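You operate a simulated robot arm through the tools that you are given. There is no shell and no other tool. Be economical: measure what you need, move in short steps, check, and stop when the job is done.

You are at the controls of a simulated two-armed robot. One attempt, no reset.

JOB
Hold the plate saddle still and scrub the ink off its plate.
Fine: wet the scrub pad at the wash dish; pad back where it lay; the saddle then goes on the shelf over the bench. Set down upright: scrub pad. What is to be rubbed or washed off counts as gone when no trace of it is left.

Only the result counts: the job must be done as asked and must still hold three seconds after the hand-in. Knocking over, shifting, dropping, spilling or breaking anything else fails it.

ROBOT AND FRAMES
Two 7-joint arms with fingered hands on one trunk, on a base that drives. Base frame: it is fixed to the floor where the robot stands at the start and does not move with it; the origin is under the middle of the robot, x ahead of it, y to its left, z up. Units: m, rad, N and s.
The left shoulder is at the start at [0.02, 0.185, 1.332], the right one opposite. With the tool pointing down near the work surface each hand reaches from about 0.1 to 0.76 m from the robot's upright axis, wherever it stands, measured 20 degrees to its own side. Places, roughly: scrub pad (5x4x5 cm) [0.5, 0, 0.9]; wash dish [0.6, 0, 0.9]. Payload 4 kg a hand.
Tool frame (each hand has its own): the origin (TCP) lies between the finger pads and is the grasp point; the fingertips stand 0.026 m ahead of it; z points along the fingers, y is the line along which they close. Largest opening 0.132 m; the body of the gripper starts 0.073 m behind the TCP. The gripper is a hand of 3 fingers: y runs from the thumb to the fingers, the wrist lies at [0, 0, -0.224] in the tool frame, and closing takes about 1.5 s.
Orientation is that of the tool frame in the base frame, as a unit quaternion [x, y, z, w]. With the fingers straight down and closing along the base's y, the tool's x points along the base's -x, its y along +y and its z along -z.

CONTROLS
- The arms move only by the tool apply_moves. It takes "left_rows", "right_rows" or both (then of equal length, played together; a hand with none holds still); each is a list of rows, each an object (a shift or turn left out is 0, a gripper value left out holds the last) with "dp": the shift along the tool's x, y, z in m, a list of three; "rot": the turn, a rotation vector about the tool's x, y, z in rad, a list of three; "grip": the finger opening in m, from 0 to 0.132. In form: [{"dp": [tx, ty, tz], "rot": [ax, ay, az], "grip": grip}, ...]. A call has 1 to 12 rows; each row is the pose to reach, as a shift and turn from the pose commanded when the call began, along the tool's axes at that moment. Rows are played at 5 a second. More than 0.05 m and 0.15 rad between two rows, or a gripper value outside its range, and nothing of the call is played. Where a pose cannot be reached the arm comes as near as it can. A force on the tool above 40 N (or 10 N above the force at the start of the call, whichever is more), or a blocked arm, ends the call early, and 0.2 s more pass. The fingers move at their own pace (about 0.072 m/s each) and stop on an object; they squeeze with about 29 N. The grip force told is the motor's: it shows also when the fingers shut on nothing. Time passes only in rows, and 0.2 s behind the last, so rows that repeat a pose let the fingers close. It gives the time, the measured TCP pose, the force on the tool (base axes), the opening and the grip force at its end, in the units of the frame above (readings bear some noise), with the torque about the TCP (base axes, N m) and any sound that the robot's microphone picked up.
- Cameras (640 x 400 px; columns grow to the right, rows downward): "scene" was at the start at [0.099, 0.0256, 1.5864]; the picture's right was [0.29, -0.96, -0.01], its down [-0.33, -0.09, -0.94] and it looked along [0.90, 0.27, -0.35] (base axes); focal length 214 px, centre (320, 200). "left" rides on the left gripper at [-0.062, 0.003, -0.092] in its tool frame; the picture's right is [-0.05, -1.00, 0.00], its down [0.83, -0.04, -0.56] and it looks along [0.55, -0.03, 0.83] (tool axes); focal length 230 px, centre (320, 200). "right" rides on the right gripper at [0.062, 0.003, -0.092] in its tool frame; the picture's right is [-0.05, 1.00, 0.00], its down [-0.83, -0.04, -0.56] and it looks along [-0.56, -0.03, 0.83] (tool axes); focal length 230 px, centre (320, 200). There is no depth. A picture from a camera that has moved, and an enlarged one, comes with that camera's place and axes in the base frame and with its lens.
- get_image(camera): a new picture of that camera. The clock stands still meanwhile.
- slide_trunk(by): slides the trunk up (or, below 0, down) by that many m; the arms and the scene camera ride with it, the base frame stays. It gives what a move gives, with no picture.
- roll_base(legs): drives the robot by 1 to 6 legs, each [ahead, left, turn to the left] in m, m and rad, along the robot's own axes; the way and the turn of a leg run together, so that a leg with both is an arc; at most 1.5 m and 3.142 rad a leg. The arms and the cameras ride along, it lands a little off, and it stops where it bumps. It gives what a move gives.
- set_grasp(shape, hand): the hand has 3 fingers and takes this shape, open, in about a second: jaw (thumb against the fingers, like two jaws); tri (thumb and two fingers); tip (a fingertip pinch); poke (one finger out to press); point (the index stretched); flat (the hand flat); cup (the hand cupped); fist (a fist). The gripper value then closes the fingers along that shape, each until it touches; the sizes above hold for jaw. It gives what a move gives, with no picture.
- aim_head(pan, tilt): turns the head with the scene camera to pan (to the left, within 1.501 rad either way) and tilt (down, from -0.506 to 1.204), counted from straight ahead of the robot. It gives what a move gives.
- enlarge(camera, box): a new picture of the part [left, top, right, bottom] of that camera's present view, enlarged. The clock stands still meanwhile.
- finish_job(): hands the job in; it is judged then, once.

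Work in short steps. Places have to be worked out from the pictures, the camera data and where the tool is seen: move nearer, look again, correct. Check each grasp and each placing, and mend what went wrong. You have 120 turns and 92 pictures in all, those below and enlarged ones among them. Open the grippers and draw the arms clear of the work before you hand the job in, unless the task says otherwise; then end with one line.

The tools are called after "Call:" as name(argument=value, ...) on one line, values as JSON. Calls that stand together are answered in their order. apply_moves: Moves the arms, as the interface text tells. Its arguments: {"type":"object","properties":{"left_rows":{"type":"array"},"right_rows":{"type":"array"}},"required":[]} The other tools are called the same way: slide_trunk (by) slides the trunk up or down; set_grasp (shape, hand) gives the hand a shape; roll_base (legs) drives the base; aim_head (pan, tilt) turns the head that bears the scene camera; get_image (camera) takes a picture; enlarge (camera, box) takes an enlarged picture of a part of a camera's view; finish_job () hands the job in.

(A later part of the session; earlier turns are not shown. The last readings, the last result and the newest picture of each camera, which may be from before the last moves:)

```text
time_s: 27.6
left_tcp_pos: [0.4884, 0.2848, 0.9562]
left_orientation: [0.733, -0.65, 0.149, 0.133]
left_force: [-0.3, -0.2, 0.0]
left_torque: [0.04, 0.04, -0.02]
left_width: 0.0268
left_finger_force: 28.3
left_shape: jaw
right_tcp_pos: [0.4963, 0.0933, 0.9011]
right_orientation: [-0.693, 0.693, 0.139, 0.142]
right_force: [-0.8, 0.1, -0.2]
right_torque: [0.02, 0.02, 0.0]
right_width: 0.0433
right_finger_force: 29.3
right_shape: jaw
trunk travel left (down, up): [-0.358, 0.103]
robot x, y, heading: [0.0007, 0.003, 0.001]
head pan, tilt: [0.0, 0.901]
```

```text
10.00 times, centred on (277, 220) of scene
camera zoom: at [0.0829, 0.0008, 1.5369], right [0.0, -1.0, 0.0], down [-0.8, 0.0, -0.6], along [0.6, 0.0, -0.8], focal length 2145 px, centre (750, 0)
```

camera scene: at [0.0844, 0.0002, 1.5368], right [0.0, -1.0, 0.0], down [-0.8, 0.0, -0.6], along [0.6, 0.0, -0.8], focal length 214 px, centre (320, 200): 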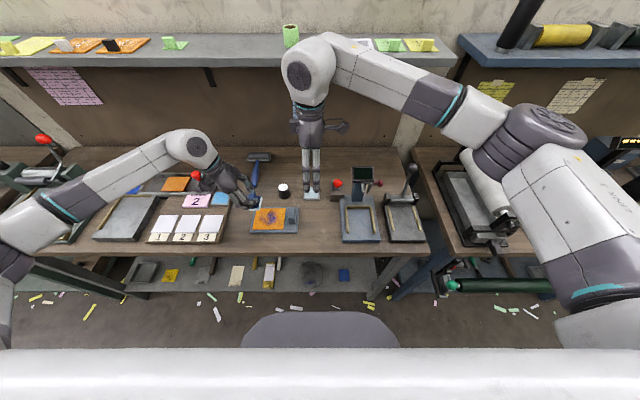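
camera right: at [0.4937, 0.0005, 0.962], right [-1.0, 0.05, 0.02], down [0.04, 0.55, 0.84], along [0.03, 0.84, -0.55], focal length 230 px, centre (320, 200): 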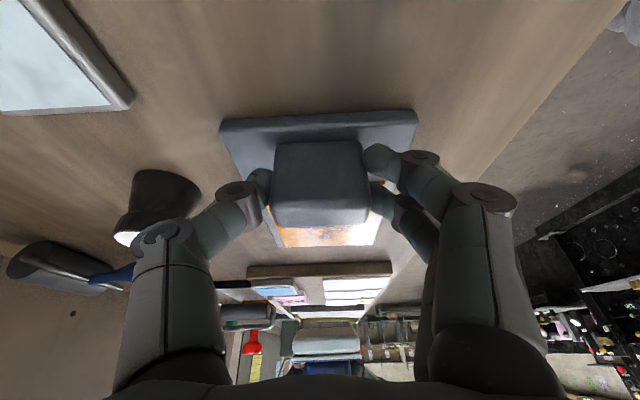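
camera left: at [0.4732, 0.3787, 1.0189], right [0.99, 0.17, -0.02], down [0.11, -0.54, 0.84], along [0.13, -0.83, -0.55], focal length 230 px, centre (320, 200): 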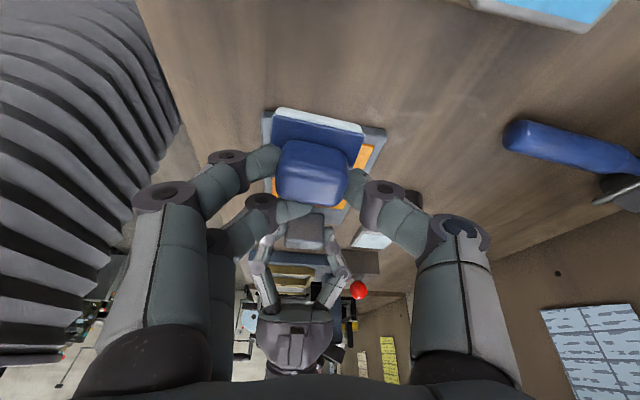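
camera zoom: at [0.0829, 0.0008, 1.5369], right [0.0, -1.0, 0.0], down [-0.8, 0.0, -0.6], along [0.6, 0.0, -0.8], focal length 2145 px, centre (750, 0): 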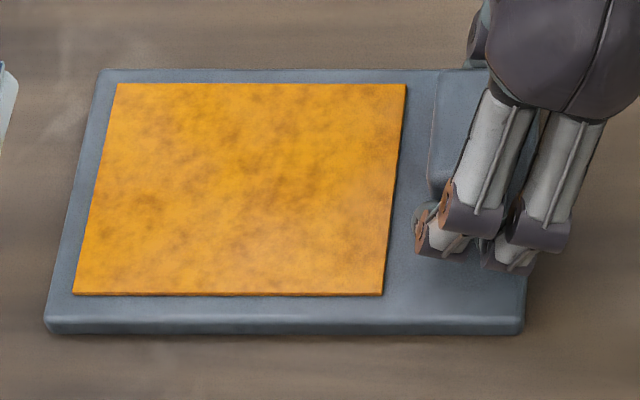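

The remaining mottling looks like the plate's own texture, but I'll do one more full pass to be certain.

Call:
apply_moves(left_rows=[{"dp": [0.045, 0, 0.018]}, {"dp": [0.0806, 0, 0.038]}, {"dp": [0.065, 0, 0.0748]}, {"dp": [0.0706, -0.0174, 0.0772]}, {"dp": [0.0684, 0.002, 0.0763]}, {"dp": [0.0663, 0.0213, 0.0753]}, {"dp": [0.0892, 0.0243, 0.085]}, {"dp": [0.0913, 0.005, 0.0859]}, {"dp": [0.0936, -0.0144, 0.0869]}, {"dp": [0.0706, -0.0174, 0.0772]}, {"dp": [0.0478, -0.0204, 0.0675]}, {"dp": [0.0456, -0.001, 0.0666]}])

Call:
apply_moves(left_rows=[{"dp": [-0.0022, 0.0193, -0.0009]}, {"dp": [0.0207, 0.0223, 0.0087]}, {"dp": [-0.0022, 0.0193, -0.0009]}, {"dp": [-0.009, 0, -0.0035]}, {"dp": [0.0022, -0.0194, 0.0009]}, {"dp": [0, 0, 0]}, {"dp": [0.0156, 0, -0.0368]}, {"dp": [-0.02, 0, -0.0568]}, {"dp": [-0.055, 0, -0.0748]}])

Call:
enlarge(camera="scene", box=[245, 200, 309, 240])

```text
time_s: 30.2
left_tcp_pos: [0.4972, 0.2165, 0.9143]
left_orientation: [0.734, -0.65, 0.148, 0.13]
left_force: [4.4, 0.8, 10.9]
left_torque: [0.19, 0.1, -0.06]
left_width: 0.0273
left_finger_force: 29.4
left_shape: jaw
right_tcp_pos: [0.4964, 0.0927, 0.9001]
right_orientation: [0.693, -0.693, -0.14, -0.142]
right_force: [-1.1, 0.5, -0.8]
right_torque: [-0.03, 0.03, -0.03]
right_width: 0.0434
right_finger_force: 29.4
right_shape: jaw
trunk travel left (down, up): [-0.358, 0.103]
robot x, y, heading: [0.001, -0.0015, 0.007]
head pan, tilt: [0.0, 0.901]
```

```text
time_s: 32.2
left_tcp_pos: [0.4855, 0.2942, 0.9619]
left_orientation: [0.733, -0.65, 0.149, 0.132]
left_force: [-0.1, 1.0, -0.4]
left_torque: [-0.01, -0.02, -0.03]
left_width: 0.0264
left_finger_force: 29.1
left_shape: jaw
right_tcp_pos: [0.4962, 0.0938, 0.9014]
right_orientation: [-0.693, 0.693, 0.14, 0.141]
right_force: [-0.2, 0.9, -1.1]
right_torque: [0.0, 0.01, 0.01]
right_width: 0.0434
right_finger_force: 29.2
right_shape: jaw
trunk travel left (down, up): [-0.358, 0.103]
robot x, y, heading: [0.003, -0.0006, 0.004]
head pan, tilt: [0.0, 0.901]
```

```text
10.00 times, centred on (277, 220) of scene
camera zoom: at [0.0827, 0.0005, 1.5369], right [0.0, -1.0, 0.0], down [-0.8, 0.0, -0.6], along [0.6, 0.0, -0.8], focal length 2145 px, centre (750, 0)
```

zoom: 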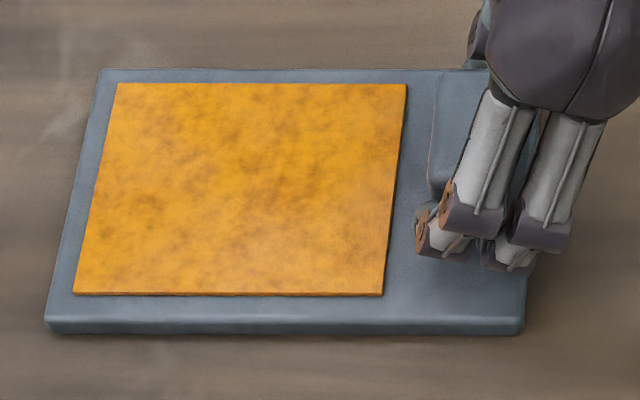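

The picture is identical, so what remains is the plate's texture and the ink is gone. I release the knob, raise the right hand and move it away so the left can return the pad.

Call:
apply_moves(right_rows=[{"grip": 0.09}, {"grip": 0.09}, {"grip": 0.09}, {"dp": [-0.0195, 0, -0.046]}, {"dp": [-0.039, 0, -0.092]}, {"dp": [-0.007, 0, -0.124]}, {"dp": [0.025, 0, -0.155]}, {"dp": [0.057, 0, -0.187]}, {"dp": [0.089, 0, -0.219]}, {"dp": [0.121, 0, -0.25]}, {"dp": [0.152, 0, -0.281]}])

Call:
get_image(camera="scene")

```text
time_s: 34.6
left_tcp_pos: [0.4848, 0.2933, 0.9635]
left_orientation: [0.734, -0.65, 0.149, 0.131]
left_force: [-0.5, 0.2, -1.5]
left_torque: [-0.01, 0.01, 0.01]
left_width: 0.0263
left_finger_force: 29.0
left_shape: jaw
right_tcp_pos: [0.4967, -0.1562, 1.1021]
right_orientation: [0.693, -0.693, -0.14, -0.142]
right_force: [-0.1, 0.9, 0.2]
right_torque: [0.03, -0.02, -0.04]
right_width: 0.0898
right_finger_force: 0.1
right_shape: jaw
trunk travel left (down, up): [-0.358, 0.103]
robot x, y, heading: [-0.0027, -0.0019, 0.003]
head pan, tilt: [0.0, 0.901]
```

```text
57 pictures are left
camera scene: at [0.083, -0.0023, 1.5369], right [0.0, -1.0, 0.0], down [-0.8, 0.0, -0.6], along [0.6, 0.0, -0.8], focal length 214 px, centre (320, 200)
```

scene: 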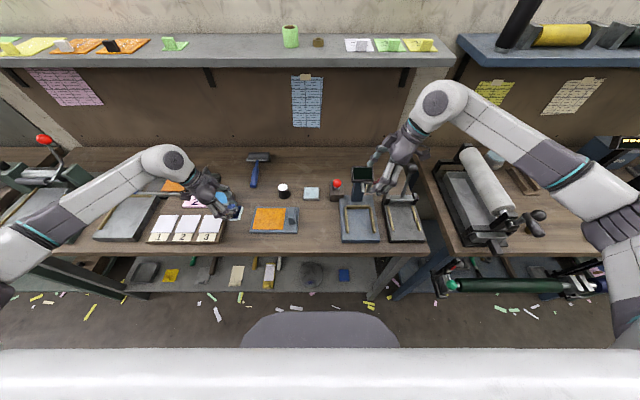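

Right hand is clear. I carry the pad back, over the saddle at z≈1.0, to hover above its original spot, and turn the hand back to its original yaw.

Call:
apply_moves(left_rows=[{"dp": [0.0156, 0, -0.0368]}, {"dp": [0.0592, 0.0065, -0.0184]}, {"dp": [0.1028, 0.013, 0.0]}, {"dp": [0.1464, 0.0195, 0.0184]}, {"dp": [0.19, 0.026, 0.0368]}, {"dp": [0.2336, 0.0327, 0.0552], "rot": [-0.02, 0, 0.046]}, {"dp": [0.2773, 0.0392, 0.0737], "rot": [-0.039, 0, 0.092]}, {"dp": [0.2617, 0.0392, 0.1105], "rot": [-0.039, 0, 0.092]}, {"dp": [0.2617, 0.0392, 0.1105], "rot": [-0.039, 0, 0.092]}])

Call:
get_image(camera="left")

Call:
enlarge(camera="scene", box=[230, 150, 390, 250])

```text
time_s: 36.6
left_tcp_pos: [0.4769, 0.0086, 0.9619]
left_orientation: [0.7, -0.686, 0.143, 0.139]
left_force: [0.4, 0.1, -0.3]
left_torque: [0.01, -0.01, 0.01]
left_width: 0.0266
left_finger_force: 29.1
left_shape: jaw
right_tcp_pos: [0.4969, -0.1557, 1.1028]
right_orientation: [-0.693, 0.693, 0.14, 0.141]
right_force: [-0.3, 0.1, -0.1]
right_torque: [-0.01, 0.0, -0.01]
right_width: 0.0898
right_finger_force: 0.1
right_shape: jaw
trunk travel left (down, up): [-0.358, 0.103]
robot x, y, heading: [0.0003, 0.0042, -0.003]
head pan, tilt: [0.0, 0.901]
```

```text
56 pictures are left
camera left: at [0.4738, 0.1029, 1.0243], right [1.0, 0.07, -0.02], down [0.05, -0.55, 0.84], along [0.05, -0.83, -0.55], focal length 230 px, centre (320, 200)
```

left: 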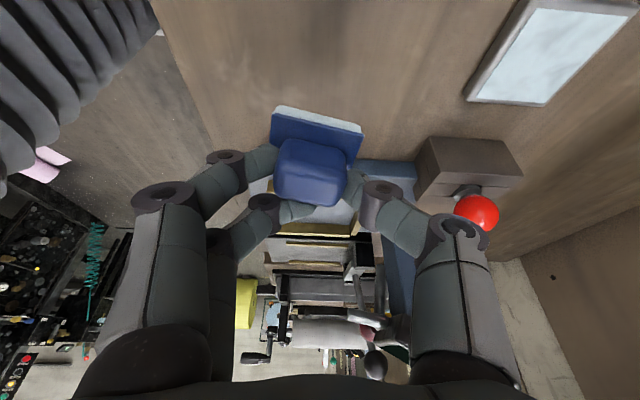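

```text
4.00 times, centred on (310, 200) of scene
camera zoom: at [0.0837, -0.0011, 1.5369], right [0.0, -1.0, 0.0], down [-0.8, 0.0, -0.6], along [0.6, 0.0, -0.8], focal length 858 px, centre (360, 200)
```

zoom: 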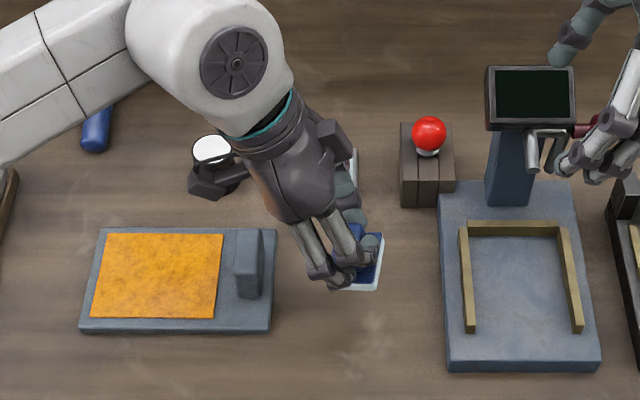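

The saddle has not moved. The pad is about 4 mm short in x, so I correct that and lower it to the bench.

Call:
apply_moves(left_rows=[{"dp": [-0.0065, -0.004, 0.018]}, {"dp": [-0.014, -0.004, 0.036]}, {"dp": [-0.0195, -0.004, 0.0485]}, {"dp": [-0.0221, -0.004, 0.0547]}, {"dp": [-0.0221, -0.004, 0.0547]}])

Call:
get_image(camera="left")

Call:
enlarge(camera="scene", box=[230, 150, 390, 250])

```text
time_s: 37.8
left_tcp_pos: [0.4838, 0.008, 0.9033]
left_orientation: [0.701, -0.685, 0.144, 0.139]
left_force: [0.5, -0.4, 1.7]
left_torque: [0.03, 0.07, 0.0]
left_width: 0.0258
left_finger_force: 29.2
left_shape: jaw
right_tcp_pos: [0.4966, -0.157, 1.1023]
right_orientation: [-0.692, 0.693, 0.14, 0.141]
right_force: [-0.2, 0.1, -0.8]
right_torque: [0.02, 0.0, 0.0]
right_width: 0.0898
right_finger_force: 0.1
right_shape: jaw
trunk travel left (down, up): [-0.358, 0.103]
robot x, y, heading: [-0.0012, 0.0016, 0.001]
head pan, tilt: [0.0, 0.901]
```

```text
54 pictures are left
camera left: at [0.4791, 0.1023, 0.9651], right [1.0, 0.07, -0.02], down [0.05, -0.55, 0.84], along [0.05, -0.83, -0.55], focal length 230 px, centre (320, 200)
```

left: 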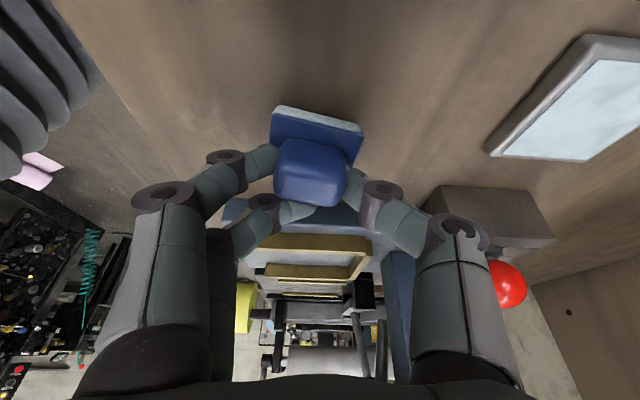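

```text
4.00 times, centred on (310, 200) of scene
camera zoom: at [0.0835, -0.0014, 1.5369], right [0.0, -1.0, 0.0], down [-0.8, 0.0, -0.6], along [0.6, 0.0, -0.8], focal length 858 px, centre (360, 200)
```

zoom: 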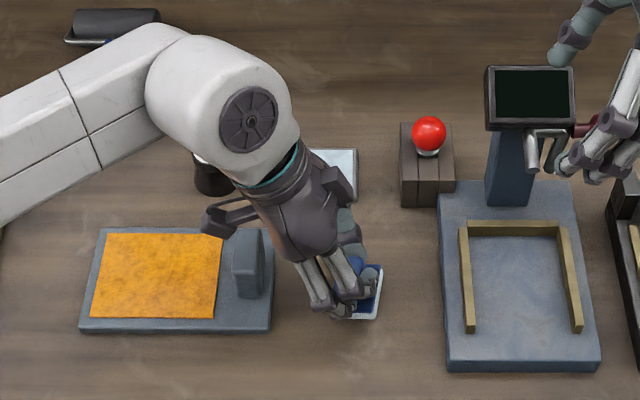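

The pad has just touched (1.7 N) and its edges match the original spot within a few mm. I settle 1 mm more, open, and rise straight up.

Call:
apply_moves(left_rows=[{"dp": [-0.0005, 0, 0.0012]}, {"dp": [-0.0005, 0, 0.0012], "grip": 0.05}, {"dp": [-0.0005, 0, 0.0012], "grip": 0.08}, {"dp": [-0.0005, 0, 0.0012], "grip": 0.08}, {"dp": [-0.0005, 0, 0.0012], "grip": 0.08}, {"dp": [0.0117, 0, -0.0276], "grip": 0.08}, {"dp": [0.0272, 0, -0.0645], "grip": 0.08}, {"dp": [0.0389, 0, -0.0921], "grip": 0.08}])

Call:
get_image(camera="left")

```text
time_s: 39.6
left_tcp_pos: [0.4837, 0.0054, 1.0024]
left_orientation: [0.7, -0.686, 0.142, 0.139]
left_force: [0.2, -0.6, 0.5]
left_torque: [0.04, 0.03, -0.01]
left_width: 0.0796
left_finger_force: 0.2
left_shape: jaw
right_tcp_pos: [0.4957, -0.1557, 1.1027]
right_orientation: [-0.693, 0.693, 0.141, 0.142]
right_force: [-1.2, -0.4, -0.2]
right_torque: [-0.02, -0.01, 0.01]
right_width: 0.0896
right_finger_force: 0.0
right_shape: jaw
trunk travel left (down, up): [-0.358, 0.103]
robot x, y, heading: [0.0047, 0.0036, -0.002]
head pan, tilt: [0.0, 0.901]
```

```text
52 pictures are left
camera left: at [0.4787, 0.1004, 1.0645], right [1.0, 0.07, -0.02], down [0.05, -0.55, 0.83], along [0.05, -0.83, -0.55], focal length 230 px, centre (320, 200)
```

left: 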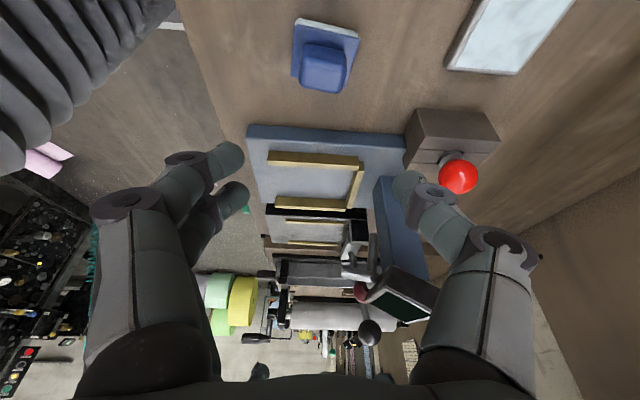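

The pad is down and upright. I clear the left hand away and compare the pad's spot with the original picture.

Call:
apply_moves(left_rows=[{"dp": [-0.02, 0, -0.04]}, {"dp": [-0.06, 0, -0.05]}, {"dp": [-0.105, 0, -0.065]}, {"dp": [-0.15, 0, -0.08]}, {"dp": [-0.195, 0, -0.095]}, {"dp": [-0.24, 0, -0.11]}])

Call:
enlarge(camera="scene", box=[230, 150, 390, 250])

```text
time_s: 41.0
left_tcp_pos: [0.4771, 0.2723, 1.0117]
left_orientation: [0.7, -0.686, 0.143, 0.139]
left_force: [-0.6, 1.0, 0.6]
left_torque: [0.0, -0.03, -0.01]
left_width: 0.0796
left_finger_force: 0.0
left_shape: jaw
right_tcp_pos: [0.4964, -0.1552, 1.1025]
right_orientation: [0.693, -0.693, -0.14, -0.141]
right_force: [0.0, -0.4, -0.9]
right_torque: [0.01, -0.03, -0.01]
right_width: 0.0897
right_finger_force: 0.1
right_shape: jaw
trunk travel left (down, up): [-0.358, 0.103]
robot x, y, heading: [-0.0021, -0.0001, 0.001]
head pan, tilt: [0.0, 0.901]
```

```text
4.00 times, centred on (310, 200) of scene
camera zoom: at [0.0828, 0.0003, 1.5369], right [0.0, -1.0, 0.0], down [-0.8, 0.0, -0.6], along [0.6, 0.0, -0.8], focal length 858 px, centre (360, 200)
```

zoom: 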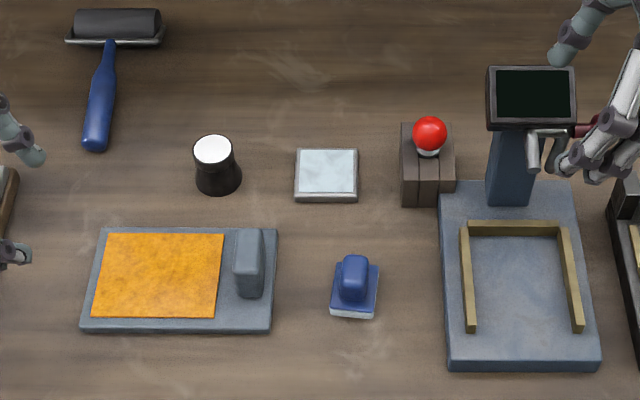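

The pad is back within about 5 mm, upright, and nothing else has moved. Next comes the saddle. I'll use the left hand closing along y, which resists the off-centre weight. First I undo the left hand's lean and yaw.

Call:
apply_moves(left_rows=[{"dp": [0.013, 0, -0.031], "rot": [0, -0.133, 0]}, {"dp": [0.026, 0, -0.0614], "rot": [0, -0.267, 0]}, {"dp": [0.0389, 0, -0.0921], "rot": [0, -0.4, 0]}])

Call:
apply_moves(left_rows=[{"rot": [0, 0, 0.142]}, {"rot": [0, 0, 0.284]}, {"rot": [0, 0, 0.426]}, {"rot": [0, 0, 0.568]}, {"rot": [0, 0, 0.71]}, {"rot": [0, 0, 0.852]}, {"rot": [0, 0, 0.994]}, {"rot": [0, 0, 1.136]}, {"rot": [0, 0, 1.278]}, {"rot": [0, 0, 1.42]}, {"rot": [0, 0, 1.562]}, {"rot": [0, 0, 1.591]}])

Call:
get_image(camera="scene")

```text
time_s: 41.8
left_tcp_pos: [0.4797, 0.272, 1.111]
left_orientation: [0.714, -0.7, -0.002, -0.001]
left_force: [-0.2, 0.0, 0.3]
left_torque: [0.03, 0.01, 0.0]
left_width: 0.0795
left_finger_force: 0.0
left_shape: jaw
right_tcp_pos: [0.497, -0.1562, 1.1024]
right_orientation: [-0.693, 0.693, 0.14, 0.141]
right_force: [-0.7, 0.5, -0.3]
right_torque: [0.03, 0.0, 0.0]
right_width: 0.0897
right_finger_force: 0.0
right_shape: jaw
trunk travel left (down, up): [-0.358, 0.103]
robot x, y, heading: [0.0001, 0.0009, -0.001]
head pan, tilt: [0.0, 0.901]
```

```text
time_s: 44.4
left_tcp_pos: [0.4792, 0.2706, 1.1125]
left_orientation: [0.001, 1.0, -0.001, 0.0]
left_force: [0.7, 0.2, 0.4]
left_torque: [-0.03, 0.0, 0.0]
left_width: 0.0792
left_finger_force: 0.0
left_shape: jaw
right_tcp_pos: [0.4963, -0.1554, 1.1026]
right_orientation: [0.693, -0.693, -0.141, -0.141]
right_force: [-0.4, 0.4, -0.3]
right_torque: [0.01, -0.06, -0.01]
right_width: 0.0897
right_finger_force: 0.2
right_shape: jaw
trunk travel left (down, up): [-0.358, 0.103]
robot x, y, heading: [-0.0032, -0.0, -0.002]
head pan, tilt: [0.0, 0.901]
```

```text
50 pictures are left
camera scene: at [0.0838, -0.0011, 1.5369], right [0.0, -1.0, 0.0], down [-0.8, 0.0, -0.6], along [0.6, 0.0, -0.8], focal length 214 px, centre (320, 200)
```

scene: 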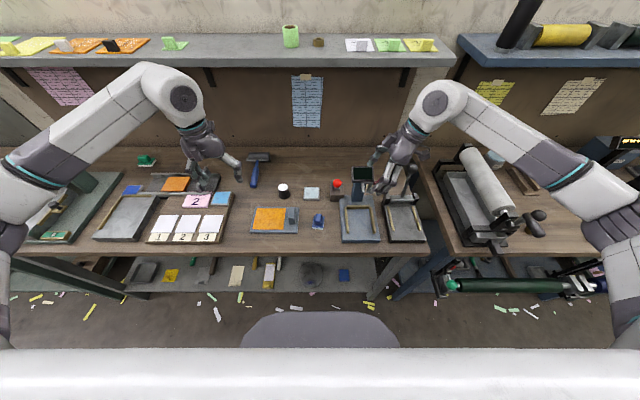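

Pitching the left hand back 0.4 rad and moving it over the knob.

Call:
apply_moves(left_rows=[{"dp": [-0.002, -0.034, 0.022], "rot": [0, -0.08, 0]}, {"dp": [-0.004, -0.069, 0.044], "rot": [0, -0.16, 0]}, {"dp": [-0.0065, -0.103, 0.066], "rot": [0, -0.24, 0]}, {"dp": [-0.009, -0.138, 0.088], "rot": [0, -0.32, 0]}, {"dp": [-0.011, -0.172, 0.11], "rot": [0, -0.4, 0]}, {"dp": [-0.011, -0.172, 0.11], "rot": [0, -0.4, 0]}])

Call:
get_image(camera="left")

Call:
enlarge(camera="scene", box=[230, 150, 390, 250])

```text
time_s: 45.8
left_tcp_pos: [0.4914, 0.1005, 1.0008]
left_orientation: [-0.001, 0.98, -0.001, 0.199]
left_force: [-0.3, 0.9, 0.0]
left_torque: [0.04, 0.01, 0.01]
left_width: 0.0794
left_finger_force: 0.0
left_shape: jaw
right_tcp_pos: [0.4967, -0.1546, 1.1021]
right_orientation: [-0.692, 0.694, 0.14, 0.142]
right_force: [-0.1, -0.8, 0.2]
right_torque: [-0.02, 0.04, 0.03]
right_width: 0.0899
right_finger_force: 0.0
right_shape: jaw
trunk travel left (down, up): [-0.358, 0.103]
robot x, y, heading: [0.0003, -0.0002, -0.002]
head pan, tilt: [0.0, 0.901]
```

```text
49 pictures are left
camera left: at [0.5109, 0.1055, 1.1114], right [0.05, -1.0, 0.02], down [-0.98, -0.04, 0.19], along [-0.19, -0.03, -0.98], focal length 230 px, centre (320, 200)
```

left: 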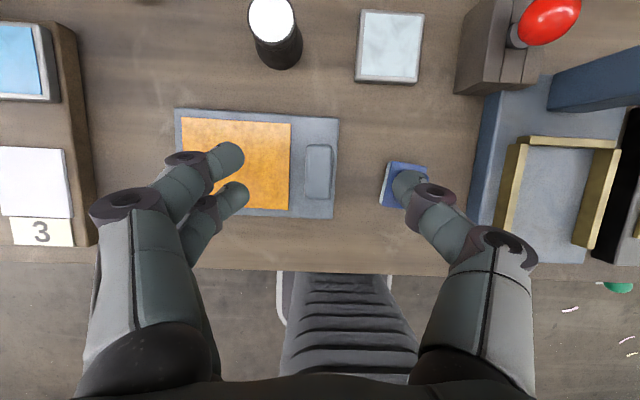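

```text
4.00 times, centred on (310, 200) of scene
camera zoom: at [0.0835, -0.0003, 1.5369], right [0.0, -1.0, 0.0], down [-0.8, 0.0, -0.6], along [0.6, 0.0, -0.8], focal length 858 px, centre (360, 200)
```

zoom: 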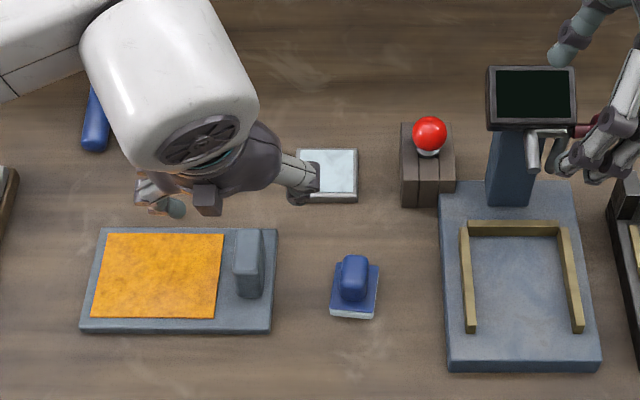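

The left camera gives the knob at (0.496, 0.1015), 2.5 cm wide in y. I narrow to 0.06 and go down around it.

Call:
apply_moves(left_rows=[{"dp": [0.013, 0.001, 0.03], "grip": 0.06}, {"dp": [0.026, 0.001, 0.06], "grip": 0.06}, {"dp": [0.0325, 0.001, 0.076], "grip": 0.06}, {"dp": [0.0385, 0.001, 0.0901], "grip": 0.06}, {"dp": [0.0385, 0.001, 0.0901], "grip": 0.06}])

Call:
get_image(camera="left")

```text
time_s: 47.0
left_tcp_pos: [0.492, 0.1007, 0.902]
left_orientation: [0.0, 0.98, 0.0, 0.199]
left_force: [1.2, -1.0, 0.3]
left_torque: [-0.02, -0.02, 0.0]
left_width: 0.0605
left_finger_force: 0.1
left_shape: jaw
right_tcp_pos: [0.4969, -0.1566, 1.1023]
right_orientation: [-0.693, 0.693, 0.142, 0.14]
right_force: [-0.5, 0.7, 0.0]
right_torque: [0.01, -0.02, 0.01]
right_width: 0.0896
right_finger_force: 0.0
right_shape: jaw
trunk travel left (down, up): [-0.358, 0.103]
robot x, y, heading: [-0.0002, 0.0019, -0.002]
head pan, tilt: [0.0, 0.901]
```

```text
47 pictures are left
camera left: at [0.5116, 0.1056, 1.0123], right [0.05, -1.0, 0.02], down [-0.98, -0.04, 0.19], along [-0.19, -0.03, -0.98], focal length 230 px, centre (320, 200)
```

left: 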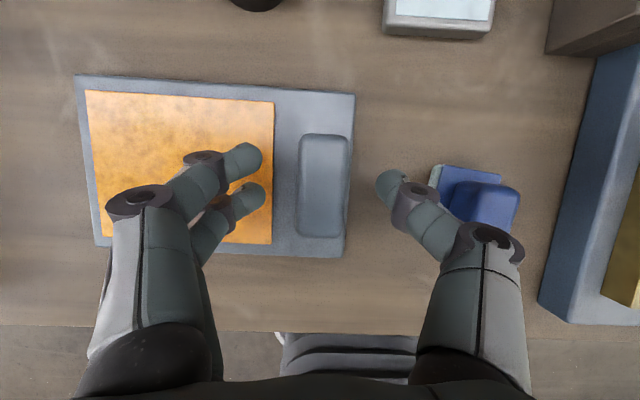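

Centred, so I close and then lift 3 cm to test.

Call:
apply_moves(left_rows=[{"grip": 0.03}, {"grip": 0.015}, {"grip": 0.0}, {"grip": 0.0}, {"grip": 0.0}, {"grip": 0.0}])

Call:
apply_moves(left_rows=[{"dp": [-0.0039, 0, -0.0092]}, {"dp": [-0.0078, 0, -0.0184]}, {"dp": [-0.0117, 0, -0.0276]}, {"dp": [-0.0117, 0, -0.0276]}])

Call:
enlarge(camera="scene", box=[230, 150, 390, 250])

Call:
get_image(camera="left")

```text
time_s: 48.4
left_tcp_pos: [0.4914, 0.0999, 0.9022]
left_orientation: [-0.001, 0.98, 0.0, 0.199]
left_force: [-1.3, 0.4, -0.1]
left_torque: [-0.02, 0.0, -0.01]
left_width: 0.0181
left_finger_force: 29.4
left_shape: jaw
right_tcp_pos: [0.4971, -0.1561, 1.1015]
right_orientation: [-0.692, 0.694, 0.141, 0.141]
right_force: [0.3, -0.2, 0.1]
right_torque: [0.0, -0.02, 0.02]
right_width: 0.0898
right_finger_force: 0.0
right_shape: jaw
trunk travel left (down, up): [-0.358, 0.103]
robot x, y, heading: [0.001, -0.0063, 0.001]
head pan, tilt: [0.0, 0.901]
```

```text
time_s: 49.4
left_tcp_pos: [0.4916, 0.0991, 0.9328]
left_orientation: [-0.001, 0.98, 0.001, 0.199]
left_force: [0.1, 0.3, -0.6]
left_torque: [-0.02, 0.03, -0.03]
left_width: 0.0184
left_finger_force: 28.9
left_shape: jaw
right_tcp_pos: [0.4972, -0.1558, 1.1021]
right_orientation: [0.693, -0.693, -0.141, -0.141]
right_force: [0.1, -0.1, -0.4]
right_torque: [-0.01, 0.03, 0.0]
right_width: 0.0899
right_finger_force: 0.1
right_shape: jaw
trunk travel left (down, up): [-0.358, 0.103]
robot x, y, heading: [-0.0032, 0.0017, 0.001]
head pan, tilt: [0.0, 0.901]
```

```text
4.00 times, centred on (310, 200) of scene
camera zoom: at [0.0839, -0.0011, 1.5369], right [0.0, -1.0, 0.0], down [-0.8, 0.0, -0.6], along [0.6, 0.0, -0.8], focal length 858 px, centre (360, 200)
```

zoom: 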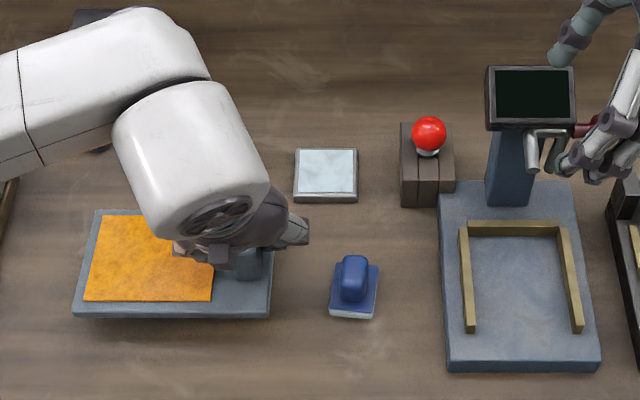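

```text
45 pictures are left
camera left: at [0.5114, 0.1047, 1.043], right [0.05, -1.0, 0.02], down [-0.98, -0.04, 0.19], along [-0.19, -0.03, -0.98], focal length 230 px, centre (320, 200)
```

left: 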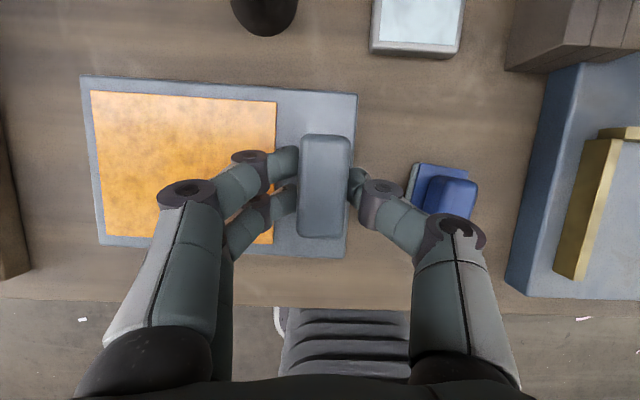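

The saddle is lifted level with a firm grip. I raise it in front of the shelf to z≈1.42 and y≈0.19.

Call:
apply_moves(left_rows=[{"dp": [-0.0173, 0.0082, -0.041]}, {"dp": [-0.0346, 0.0164, -0.082]}, {"dp": [-0.0519, 0.0246, -0.123]}, {"dp": [-0.0692, 0.0328, -0.164]}, {"dp": [-0.0865, 0.041, -0.205]}, {"dp": [-0.1038, 0.0492, -0.246]}, {"dp": [-0.1211, 0.0574, -0.287]}, {"dp": [-0.1384, 0.0656, -0.328]}, {"dp": [-0.1557, 0.0738, -0.369]}, {"dp": [-0.173, 0.082, -0.41]}, {"dp": [-0.1903, 0.09, -0.451]}, {"dp": [-0.1903, 0.09, -0.451]}])

Call:
aim_head(pan=0.1, tilt=0.3)

Call:
get_image(camera="scene")

Call:
get_image(camera="left")

```text
time_s: 52.0
left_tcp_pos: [0.4897, 0.1917, 1.4214]
left_orientation: [0.0, 0.98, -0.001, 0.198]
left_force: [0.5, -0.6, -1.7]
left_torque: [-0.04, 0.02, -0.02]
left_width: 0.0187
left_finger_force: 29.2
left_shape: jaw
right_tcp_pos: [0.4978, -0.1566, 1.1011]
right_orientation: [-0.692, 0.693, 0.142, 0.141]
right_force: [0.2, -0.7, -0.3]
right_torque: [0.0, -0.02, -0.01]
right_width: 0.0899
right_finger_force: 0.1
right_shape: jaw
trunk travel left (down, up): [-0.358, 0.103]
robot x, y, heading: [-0.0012, 0.0019, -0.003]
head pan, tilt: [0.0, 0.901]
```

```text
time_s: 53.0
left_tcp_pos: [0.4892, 0.1916, 1.4219]
left_orientation: [-0.001, 0.98, 0.0, 0.199]
left_force: [-0.1, -0.1, -1.2]
left_torque: [-0.04, 0.0, 0.03]
left_width: 0.0186
left_finger_force: 28.4
left_shape: jaw
right_tcp_pos: [0.4963, -0.1559, 1.1014]
right_orientation: [-0.693, 0.693, 0.141, 0.141]
right_force: [-0.5, 0.5, -0.9]
right_torque: [-0.01, 0.0, 0.0]
right_width: 0.0899
right_finger_force: 0.0
right_shape: jaw
trunk travel left (down, up): [-0.358, 0.103]
robot x, y, heading: [-0.0031, -0.0, 0.002]
head pan, tilt: [0.099, 0.3]
```

```text
44 pictures are left
camera scene: at [0.1025, 0.0081, 1.5885], right [0.1, -1.0, 0.0], down [-0.32, -0.03, -0.95], along [0.94, 0.09, -0.32], focal length 214 px, centre (320, 200)
```

scene: 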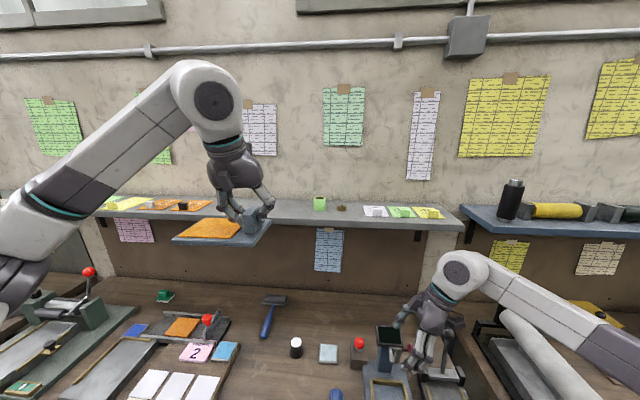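

```text
43 pictures are left
camera left: at [0.5101, 0.1968, 1.5319], right [0.05, -1.0, 0.02], down [-0.98, -0.04, 0.19], along [-0.19, -0.03, -0.98], focal length 230 px, centre (320, 200)
```

left: 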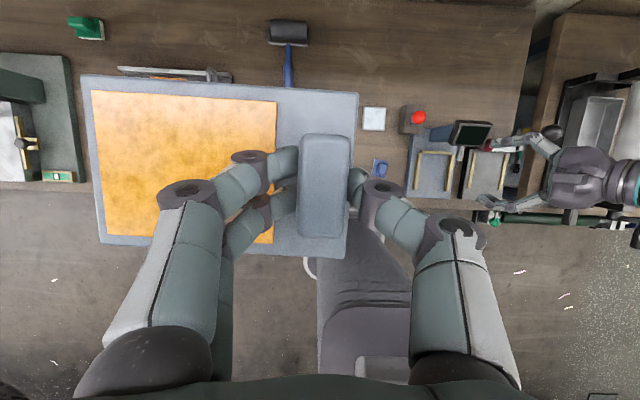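

The saddle is level at z≈1.42. I zoom on the shelf to pin its edges and the free space.

Call:
enlarge(camera="scene", box=[160, 165, 368, 295])

```text
3.08 times, centred on (264, 230) of scene
camera zoom: at [0.1025, 0.0081, 1.5885], right [0.1, -1.0, 0.0], down [-0.32, -0.03, -0.95], along [0.94, 0.09, -0.32], focal length 660 px, centre (492, 108)
```

zoom: 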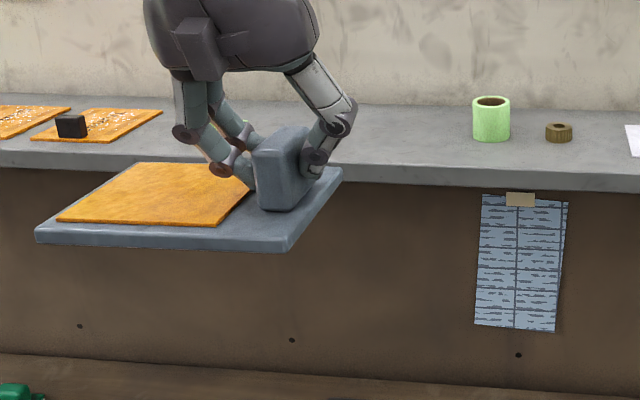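

My estimates of the shelf height vary (1.26–1.30), so I raise the trunk 0.1 m to get a clean vertical baseline from the head camera.

Call:
slide_trunk(by=0.1)

Call:
enlarge(camera="scene", box=[160, 165, 368, 295])

```text
time_s: 54.3
left_tcp_pos: [0.4903, 0.1911, 1.5223]
left_orientation: [-0.001, 0.98, 0.0, 0.198]
left_force: [-0.5, -0.8, -1.0]
left_torque: [-0.06, -0.02, 0.01]
left_width: 0.0185
left_finger_force: 29.1
left_shape: jaw
right_tcp_pos: [0.4954, -0.1576, 1.2016]
right_orientation: [-0.692, 0.694, 0.14, 0.141]
right_force: [-0.6, 0.2, -0.2]
right_torque: [0.01, -0.02, 0.0]
right_width: 0.0896
right_finger_force: 0.0
right_shape: jaw
trunk travel left (down, up): [-0.458, 0.003]
robot x, y, heading: [0.0025, 0.0027, 0.004]
head pan, tilt: [0.099, 0.3]
```

```text
3.08 times, centred on (264, 230) of scene
camera zoom: at [0.0855, 0.0083, 1.6925], right [0.1, -1.0, 0.0], down [-0.29, -0.03, -0.96], along [0.95, 0.09, -0.3], focal length 660 px, centre (492, 108)
```

zoom: 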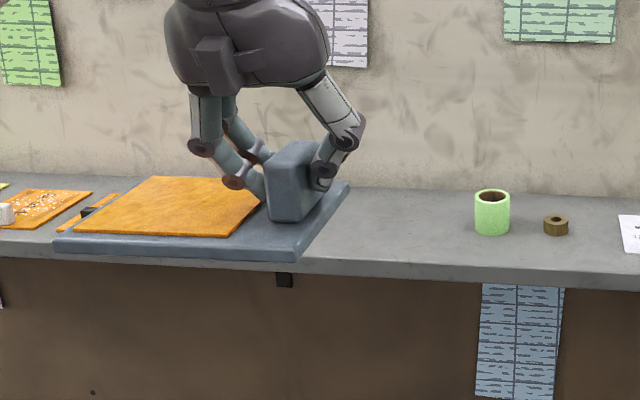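

With both views, the shelf top is about z≈1.285, with its front edge at x≈0.75 and back at ≈0.94. The free stretch runs y≈0.11–0.39. I carry the saddle forward to hover a few cm above the shelf.

Call:
apply_moves(left_rows=[{"dp": [-0.033, 0, 0.03]}, {"dp": [-0.066, -0.001, 0.06]}, {"dp": [-0.099, -0.001, 0.09]}, {"dp": [-0.131, -0.002, 0.12]}, {"dp": [-0.164, -0.003, 0.15]}, {"dp": [-0.196, -0.003, 0.18]}, {"dp": [-0.229, -0.004, 0.21]}, {"dp": [-0.2618, -0.004, 0.2408]}, {"dp": [-0.2618, -0.004, 0.2408]}])

Call:
enlarge(camera="scene", box=[160, 165, 368, 295])

Call:
get_image(camera="left")

```text
time_s: 56.3
left_tcp_pos: [0.7833, 0.1912, 1.418]
left_orientation: [-0.001, 0.98, -0.001, 0.199]
left_force: [0.0, 0.9, -2.0]
left_torque: [-0.07, -0.01, 0.0]
left_width: 0.0184
left_finger_force: 29.4
left_shape: jaw
left hand out of reach, approached as far as the arm can: row 8, 9
right_tcp_pos: [0.4956, -0.1538, 1.2022]
right_orientation: [-0.693, 0.693, 0.14, 0.141]
right_force: [0.2, 0.9, 0.3]
right_torque: [0.0, -0.01, 0.06]
right_width: 0.0899
right_finger_force: 0.1
right_shape: jaw
trunk travel left (down, up): [-0.458, 0.003]
robot x, y, heading: [0.0008, 0.0029, -0.004]
head pan, tilt: [0.099, 0.3]
```

```text
3.08 times, centred on (264, 230) of scene
camera zoom: at [0.0855, 0.0115, 1.6922], right [0.1, -0.99, 0.0], down [-0.29, -0.03, -0.96], along [0.95, 0.09, -0.3], focal length 660 px, centre (492, 108)
```

zoom: 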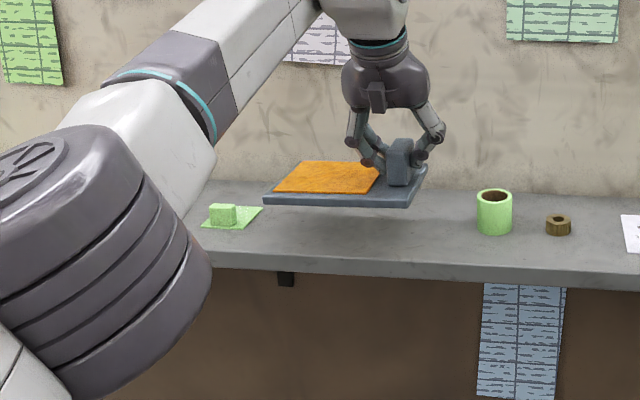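

```text
39 pictures are left
camera left: at [0.8031, 0.1969, 1.5288], right [0.05, -1.0, 0.02], down [-0.98, -0.04, 0.19], along [-0.19, -0.03, -0.98], focal length 230 px, centre (320, 200)
```

left: 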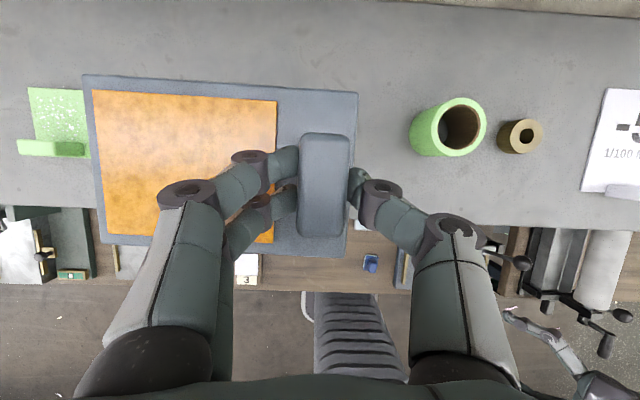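

The left camera gives a clear overhead view: the shelf spans x≈0.73–0.945, and there is space between the green clip card (y>0.42) and the cup (y<0.12). The reach limit leaves about x≈0.80, which still puts the whole saddle on the shelf. I lower to just above it.

Call:
apply_moves(left_rows=[{"dp": [0.015, 0, 0.0137]}, {"dp": [0.03, 0, 0.0273]}, {"dp": [0.0444, 0, 0.041]}, {"dp": [0.0444, 0, 0.041]}])

Call:
get_image(camera="left")

Call:
enlarge(camera="scene", box=[200, 175, 344, 265])

```text
time_s: 57.3
left_tcp_pos: [0.7562, 0.1871, 1.363]
left_orientation: [-0.001, 0.98, -0.001, 0.198]
left_force: [0.0, -0.1, -1.6]
left_torque: [-0.07, 0.01, -0.04]
left_width: 0.0184
left_finger_force: 28.8
left_shape: jaw
right_tcp_pos: [0.4962, -0.1581, 1.2012]
right_orientation: [-0.692, 0.694, 0.141, 0.142]
right_force: [-0.1, -0.7, 0.3]
right_torque: [0.03, 0.0, 0.01]
right_width: 0.0897
right_finger_force: 0.0
right_shape: jaw
trunk travel left (down, up): [-0.458, 0.003]
robot x, y, heading: [-0.001, 0.0016, -0.001]
head pan, tilt: [0.099, 0.3]
```

```text
38 pictures are left
camera left: at [0.7773, 0.1926, 1.4733], right [0.05, -1.0, 0.02], down [-0.98, -0.04, 0.19], along [-0.19, -0.03, -0.98], focal length 230 px, centre (320, 200)
```

left: 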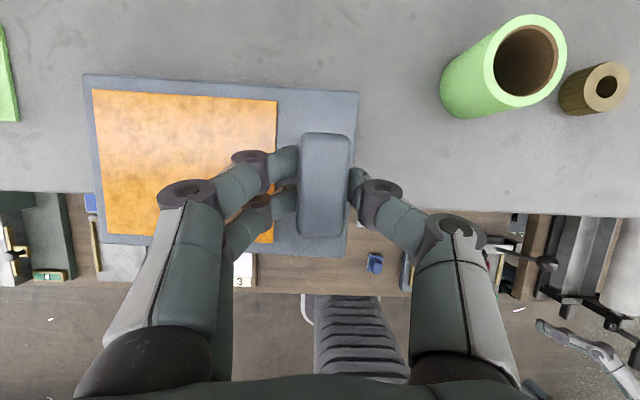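

```text
4.44 times, centred on (272, 220) of scene
camera zoom: at [0.0859, 0.0079, 1.6922], right [0.1, -1.0, 0.0], down [-0.29, -0.03, -0.96], along [0.95, 0.09, -0.3], focal length 953 px, centre (533, 111)
```

zoom: 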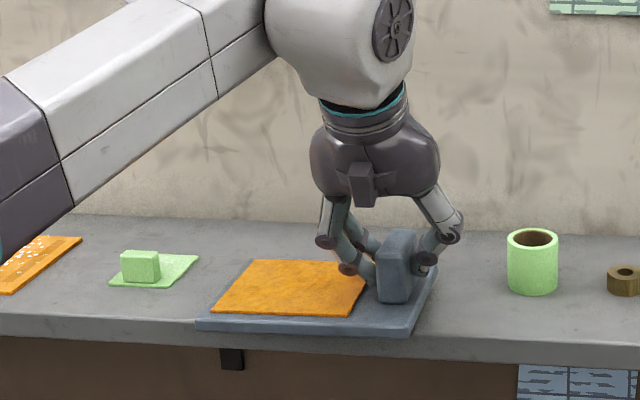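

The saddle is still about 3 cm above the shelf. I push forward toward x≈0.80 and come down slightly.

Call:
apply_moves(left_rows=[{"dp": [-0.0194, 0, 0.008]}, {"dp": [-0.0317, 0, 0.0237]}, {"dp": [-0.0317, 0, 0.0329]}, {"dp": [-0.0317, 0, 0.0329]}])

Call:
get_image(camera="left")

Call:
enlarge(camera="scene", box=[200, 175, 344, 265])

```text
time_s: 58.3
left_tcp_pos: [0.7957, 0.1848, 1.3499]
left_orientation: [0.0, 0.979, -0.002, 0.203]
left_force: [2.3, -0.9, 26.2]
left_torque: [-0.01, -0.18, -0.01]
left_width: 0.0191
left_finger_force: 30.0
left_shape: jaw
right_tcp_pos: [0.4938, -0.1595, 1.2031]
right_orientation: [-0.692, 0.693, 0.14, 0.142]
right_force: [0.2, -0.7, 0.0]
right_torque: [0.02, 0.01, -0.01]
right_width: 0.0898
right_finger_force: 0.0
right_shape: jaw
trunk travel left (down, up): [-0.458, 0.003]
robot x, y, heading: [-0.0025, 0.0001, -0.002]
head pan, tilt: [0.099, 0.3]
```

```text
36 pictures are left
camera left: at [0.8153, 0.1895, 1.4601], right [0.05, -1.0, 0.02], down [-0.98, -0.04, 0.18], along [-0.18, -0.03, -0.98], focal length 230 px, centre (320, 200)
```

left: 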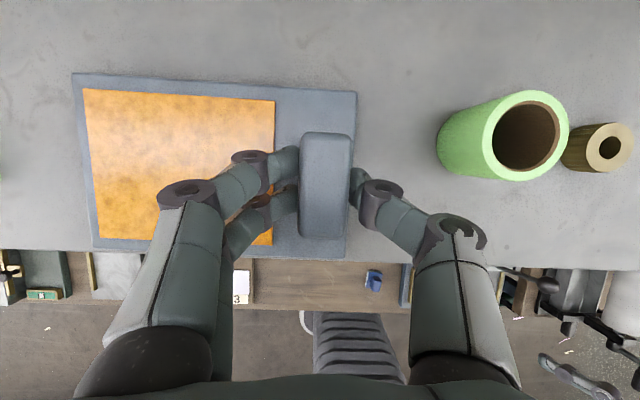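

```text
4.44 times, centred on (272, 220) of scene
camera zoom: at [0.0819, 0.0069, 1.6926], right [0.1, -1.0, 0.0], down [-0.29, -0.03, -0.96], along [0.95, 0.1, -0.29], focal length 953 px, centre (533, 111)
```

zoom: 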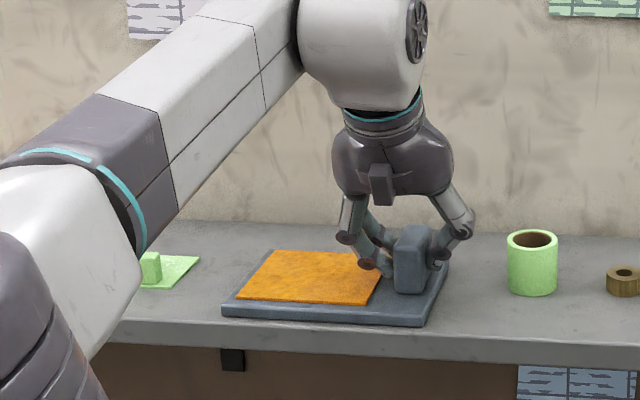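

Contact at z≈1.350 with 26 N, so the saddle sits flat on the shelf, fully behind its front edge. I ease the pressure, open the fingers and check before retreating.

Call:
apply_moves(left_rows=[{"dp": [-0.0012, 0, -0.0028]}, {"dp": [-0.002, 0, -0.0046]}, {"dp": [-0.002, 0, -0.0046]}])

Call:
apply_moves(left_rows=[{"grip": 0.025}, {"grip": 0.035}, {"grip": 0.05}, {"grip": 0.06}, {"grip": 0.06}, {"grip": 0.06}])

Call:
get_image(camera="left")

```text
time_s: 59.1
left_tcp_pos: [0.7954, 0.1851, 1.3491]
left_orientation: [0.0, 0.98, 0.0, 0.199]
left_force: [0.7, -3.5, 10.9]
left_torque: [-0.05, -0.06, -0.01]
left_width: 0.0191
left_finger_force: 29.6
left_shape: jaw
right_tcp_pos: [0.4945, -0.1572, 1.2029]
right_orientation: [0.693, -0.692, -0.14, -0.142]
right_force: [-0.4, 0.0, -0.7]
right_torque: [0.02, -0.01, -0.02]
right_width: 0.0898
right_finger_force: 0.1
right_shape: jaw
trunk travel left (down, up): [-0.458, 0.003]
robot x, y, heading: [-0.0018, -0.0005, -0.001]
head pan, tilt: [0.099, 0.3]
```

```text
time_s: 60.5
left_tcp_pos: [0.7978, 0.1859, 1.3497]
left_orientation: [-0.001, 0.98, 0.0, 0.199]
left_force: [0.2, -0.9, 0.0]
left_torque: [0.03, 0.01, -0.01]
left_width: 0.0592
left_finger_force: 0.1
left_shape: jaw
right_tcp_pos: [0.4958, -0.1565, 1.2009]
right_orientation: [-0.693, 0.693, 0.141, 0.141]
right_force: [-0.5, -0.3, -0.3]
right_torque: [0.03, 0.0, 0.0]
right_width: 0.09
right_finger_force: 0.1
right_shape: jaw
trunk travel left (down, up): [-0.458, 0.003]
robot x, y, heading: [0.0022, -0.0011, 0.001]
head pan, tilt: [0.099, 0.3]
```

```text
34 pictures are left
camera left: at [0.8179, 0.1911, 1.4601], right [0.05, -1.0, 0.02], down [-0.98, -0.04, 0.19], along [-0.19, -0.03, -0.98], focal length 230 px, centre (320, 200)
```

left: 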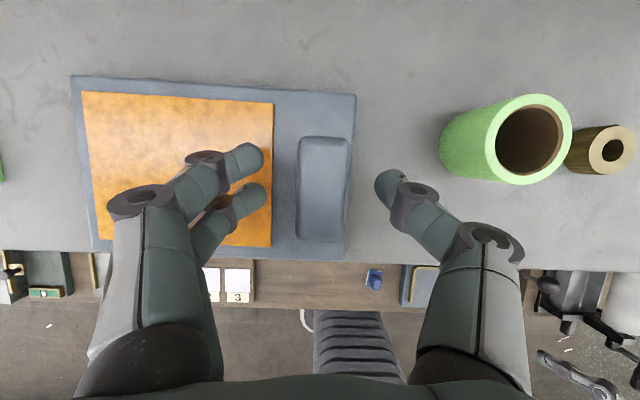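

The saddle stands free and fully on the shelf. I withdraw the left hand along its own axis, then back away.

Call:
apply_moves(left_rows=[{"dp": [0, 0, -0.025]}, {"dp": [0, 0, -0.06]}, {"dp": [0, 0, -0.1]}, {"dp": [0.04, 0, -0.12]}, {"dp": [0.085, 0, -0.135]}, {"dp": [0.13, 0, -0.15]}, {"dp": [0.175, 0, -0.165]}, {"dp": [0.22, 0, -0.18]}])

Call:
enlarge(camera="scene", box=[200, 175, 344, 265])

Call:
get_image(camera="scene")

```text
time_s: 62.3
left_tcp_pos: [0.521, 0.1875, 1.4308]
left_orientation: [-0.001, 0.98, -0.001, 0.2]
left_force: [-0.2, -0.2, -0.3]
left_torque: [0.01, -0.04, 0.0]
left_width: 0.0593
left_finger_force: 0.1
left_shape: jaw
right_tcp_pos: [0.4941, -0.1557, 1.2017]
right_orientation: [-0.693, 0.694, 0.14, 0.141]
right_force: [-0.1, -1.3, 0.1]
right_torque: [-0.04, 0.01, 0.04]
right_width: 0.0898
right_finger_force: 0.1
right_shape: jaw
trunk travel left (down, up): [-0.458, 0.003]
robot x, y, heading: [-0.0002, 0.0023, -0.001]
head pan, tilt: [0.099, 0.3]
```

```text
4.44 times, centred on (272, 220) of scene
camera zoom: at [0.0835, 0.0096, 1.6923], right [0.1, -1.0, 0.0], down [-0.29, -0.03, -0.96], along [0.95, 0.09, -0.29], focal length 953 px, centre (533, 111)
```

zoom: 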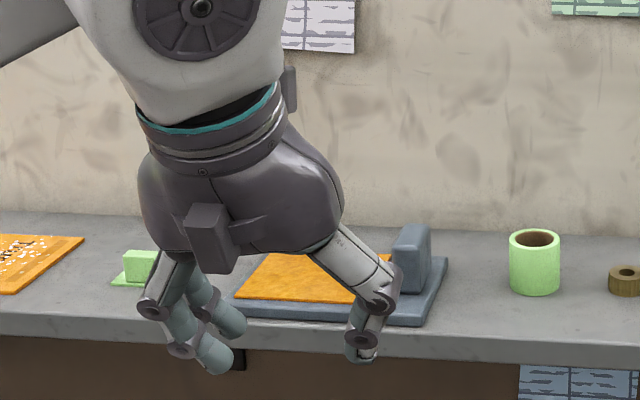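

```text
32 pictures are left
camera scene: at [0.0835, 0.0096, 1.6923], right [0.1, -1.0, 0.0], down [-0.29, -0.03, -0.96], along [0.95, 0.09, -0.29], focal length 214 px, centre (320, 200)
```

scene: 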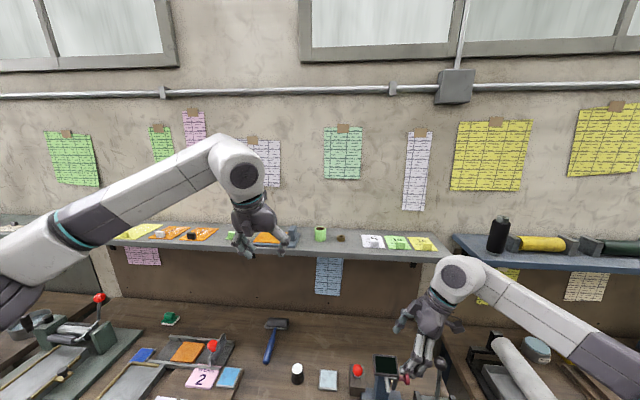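

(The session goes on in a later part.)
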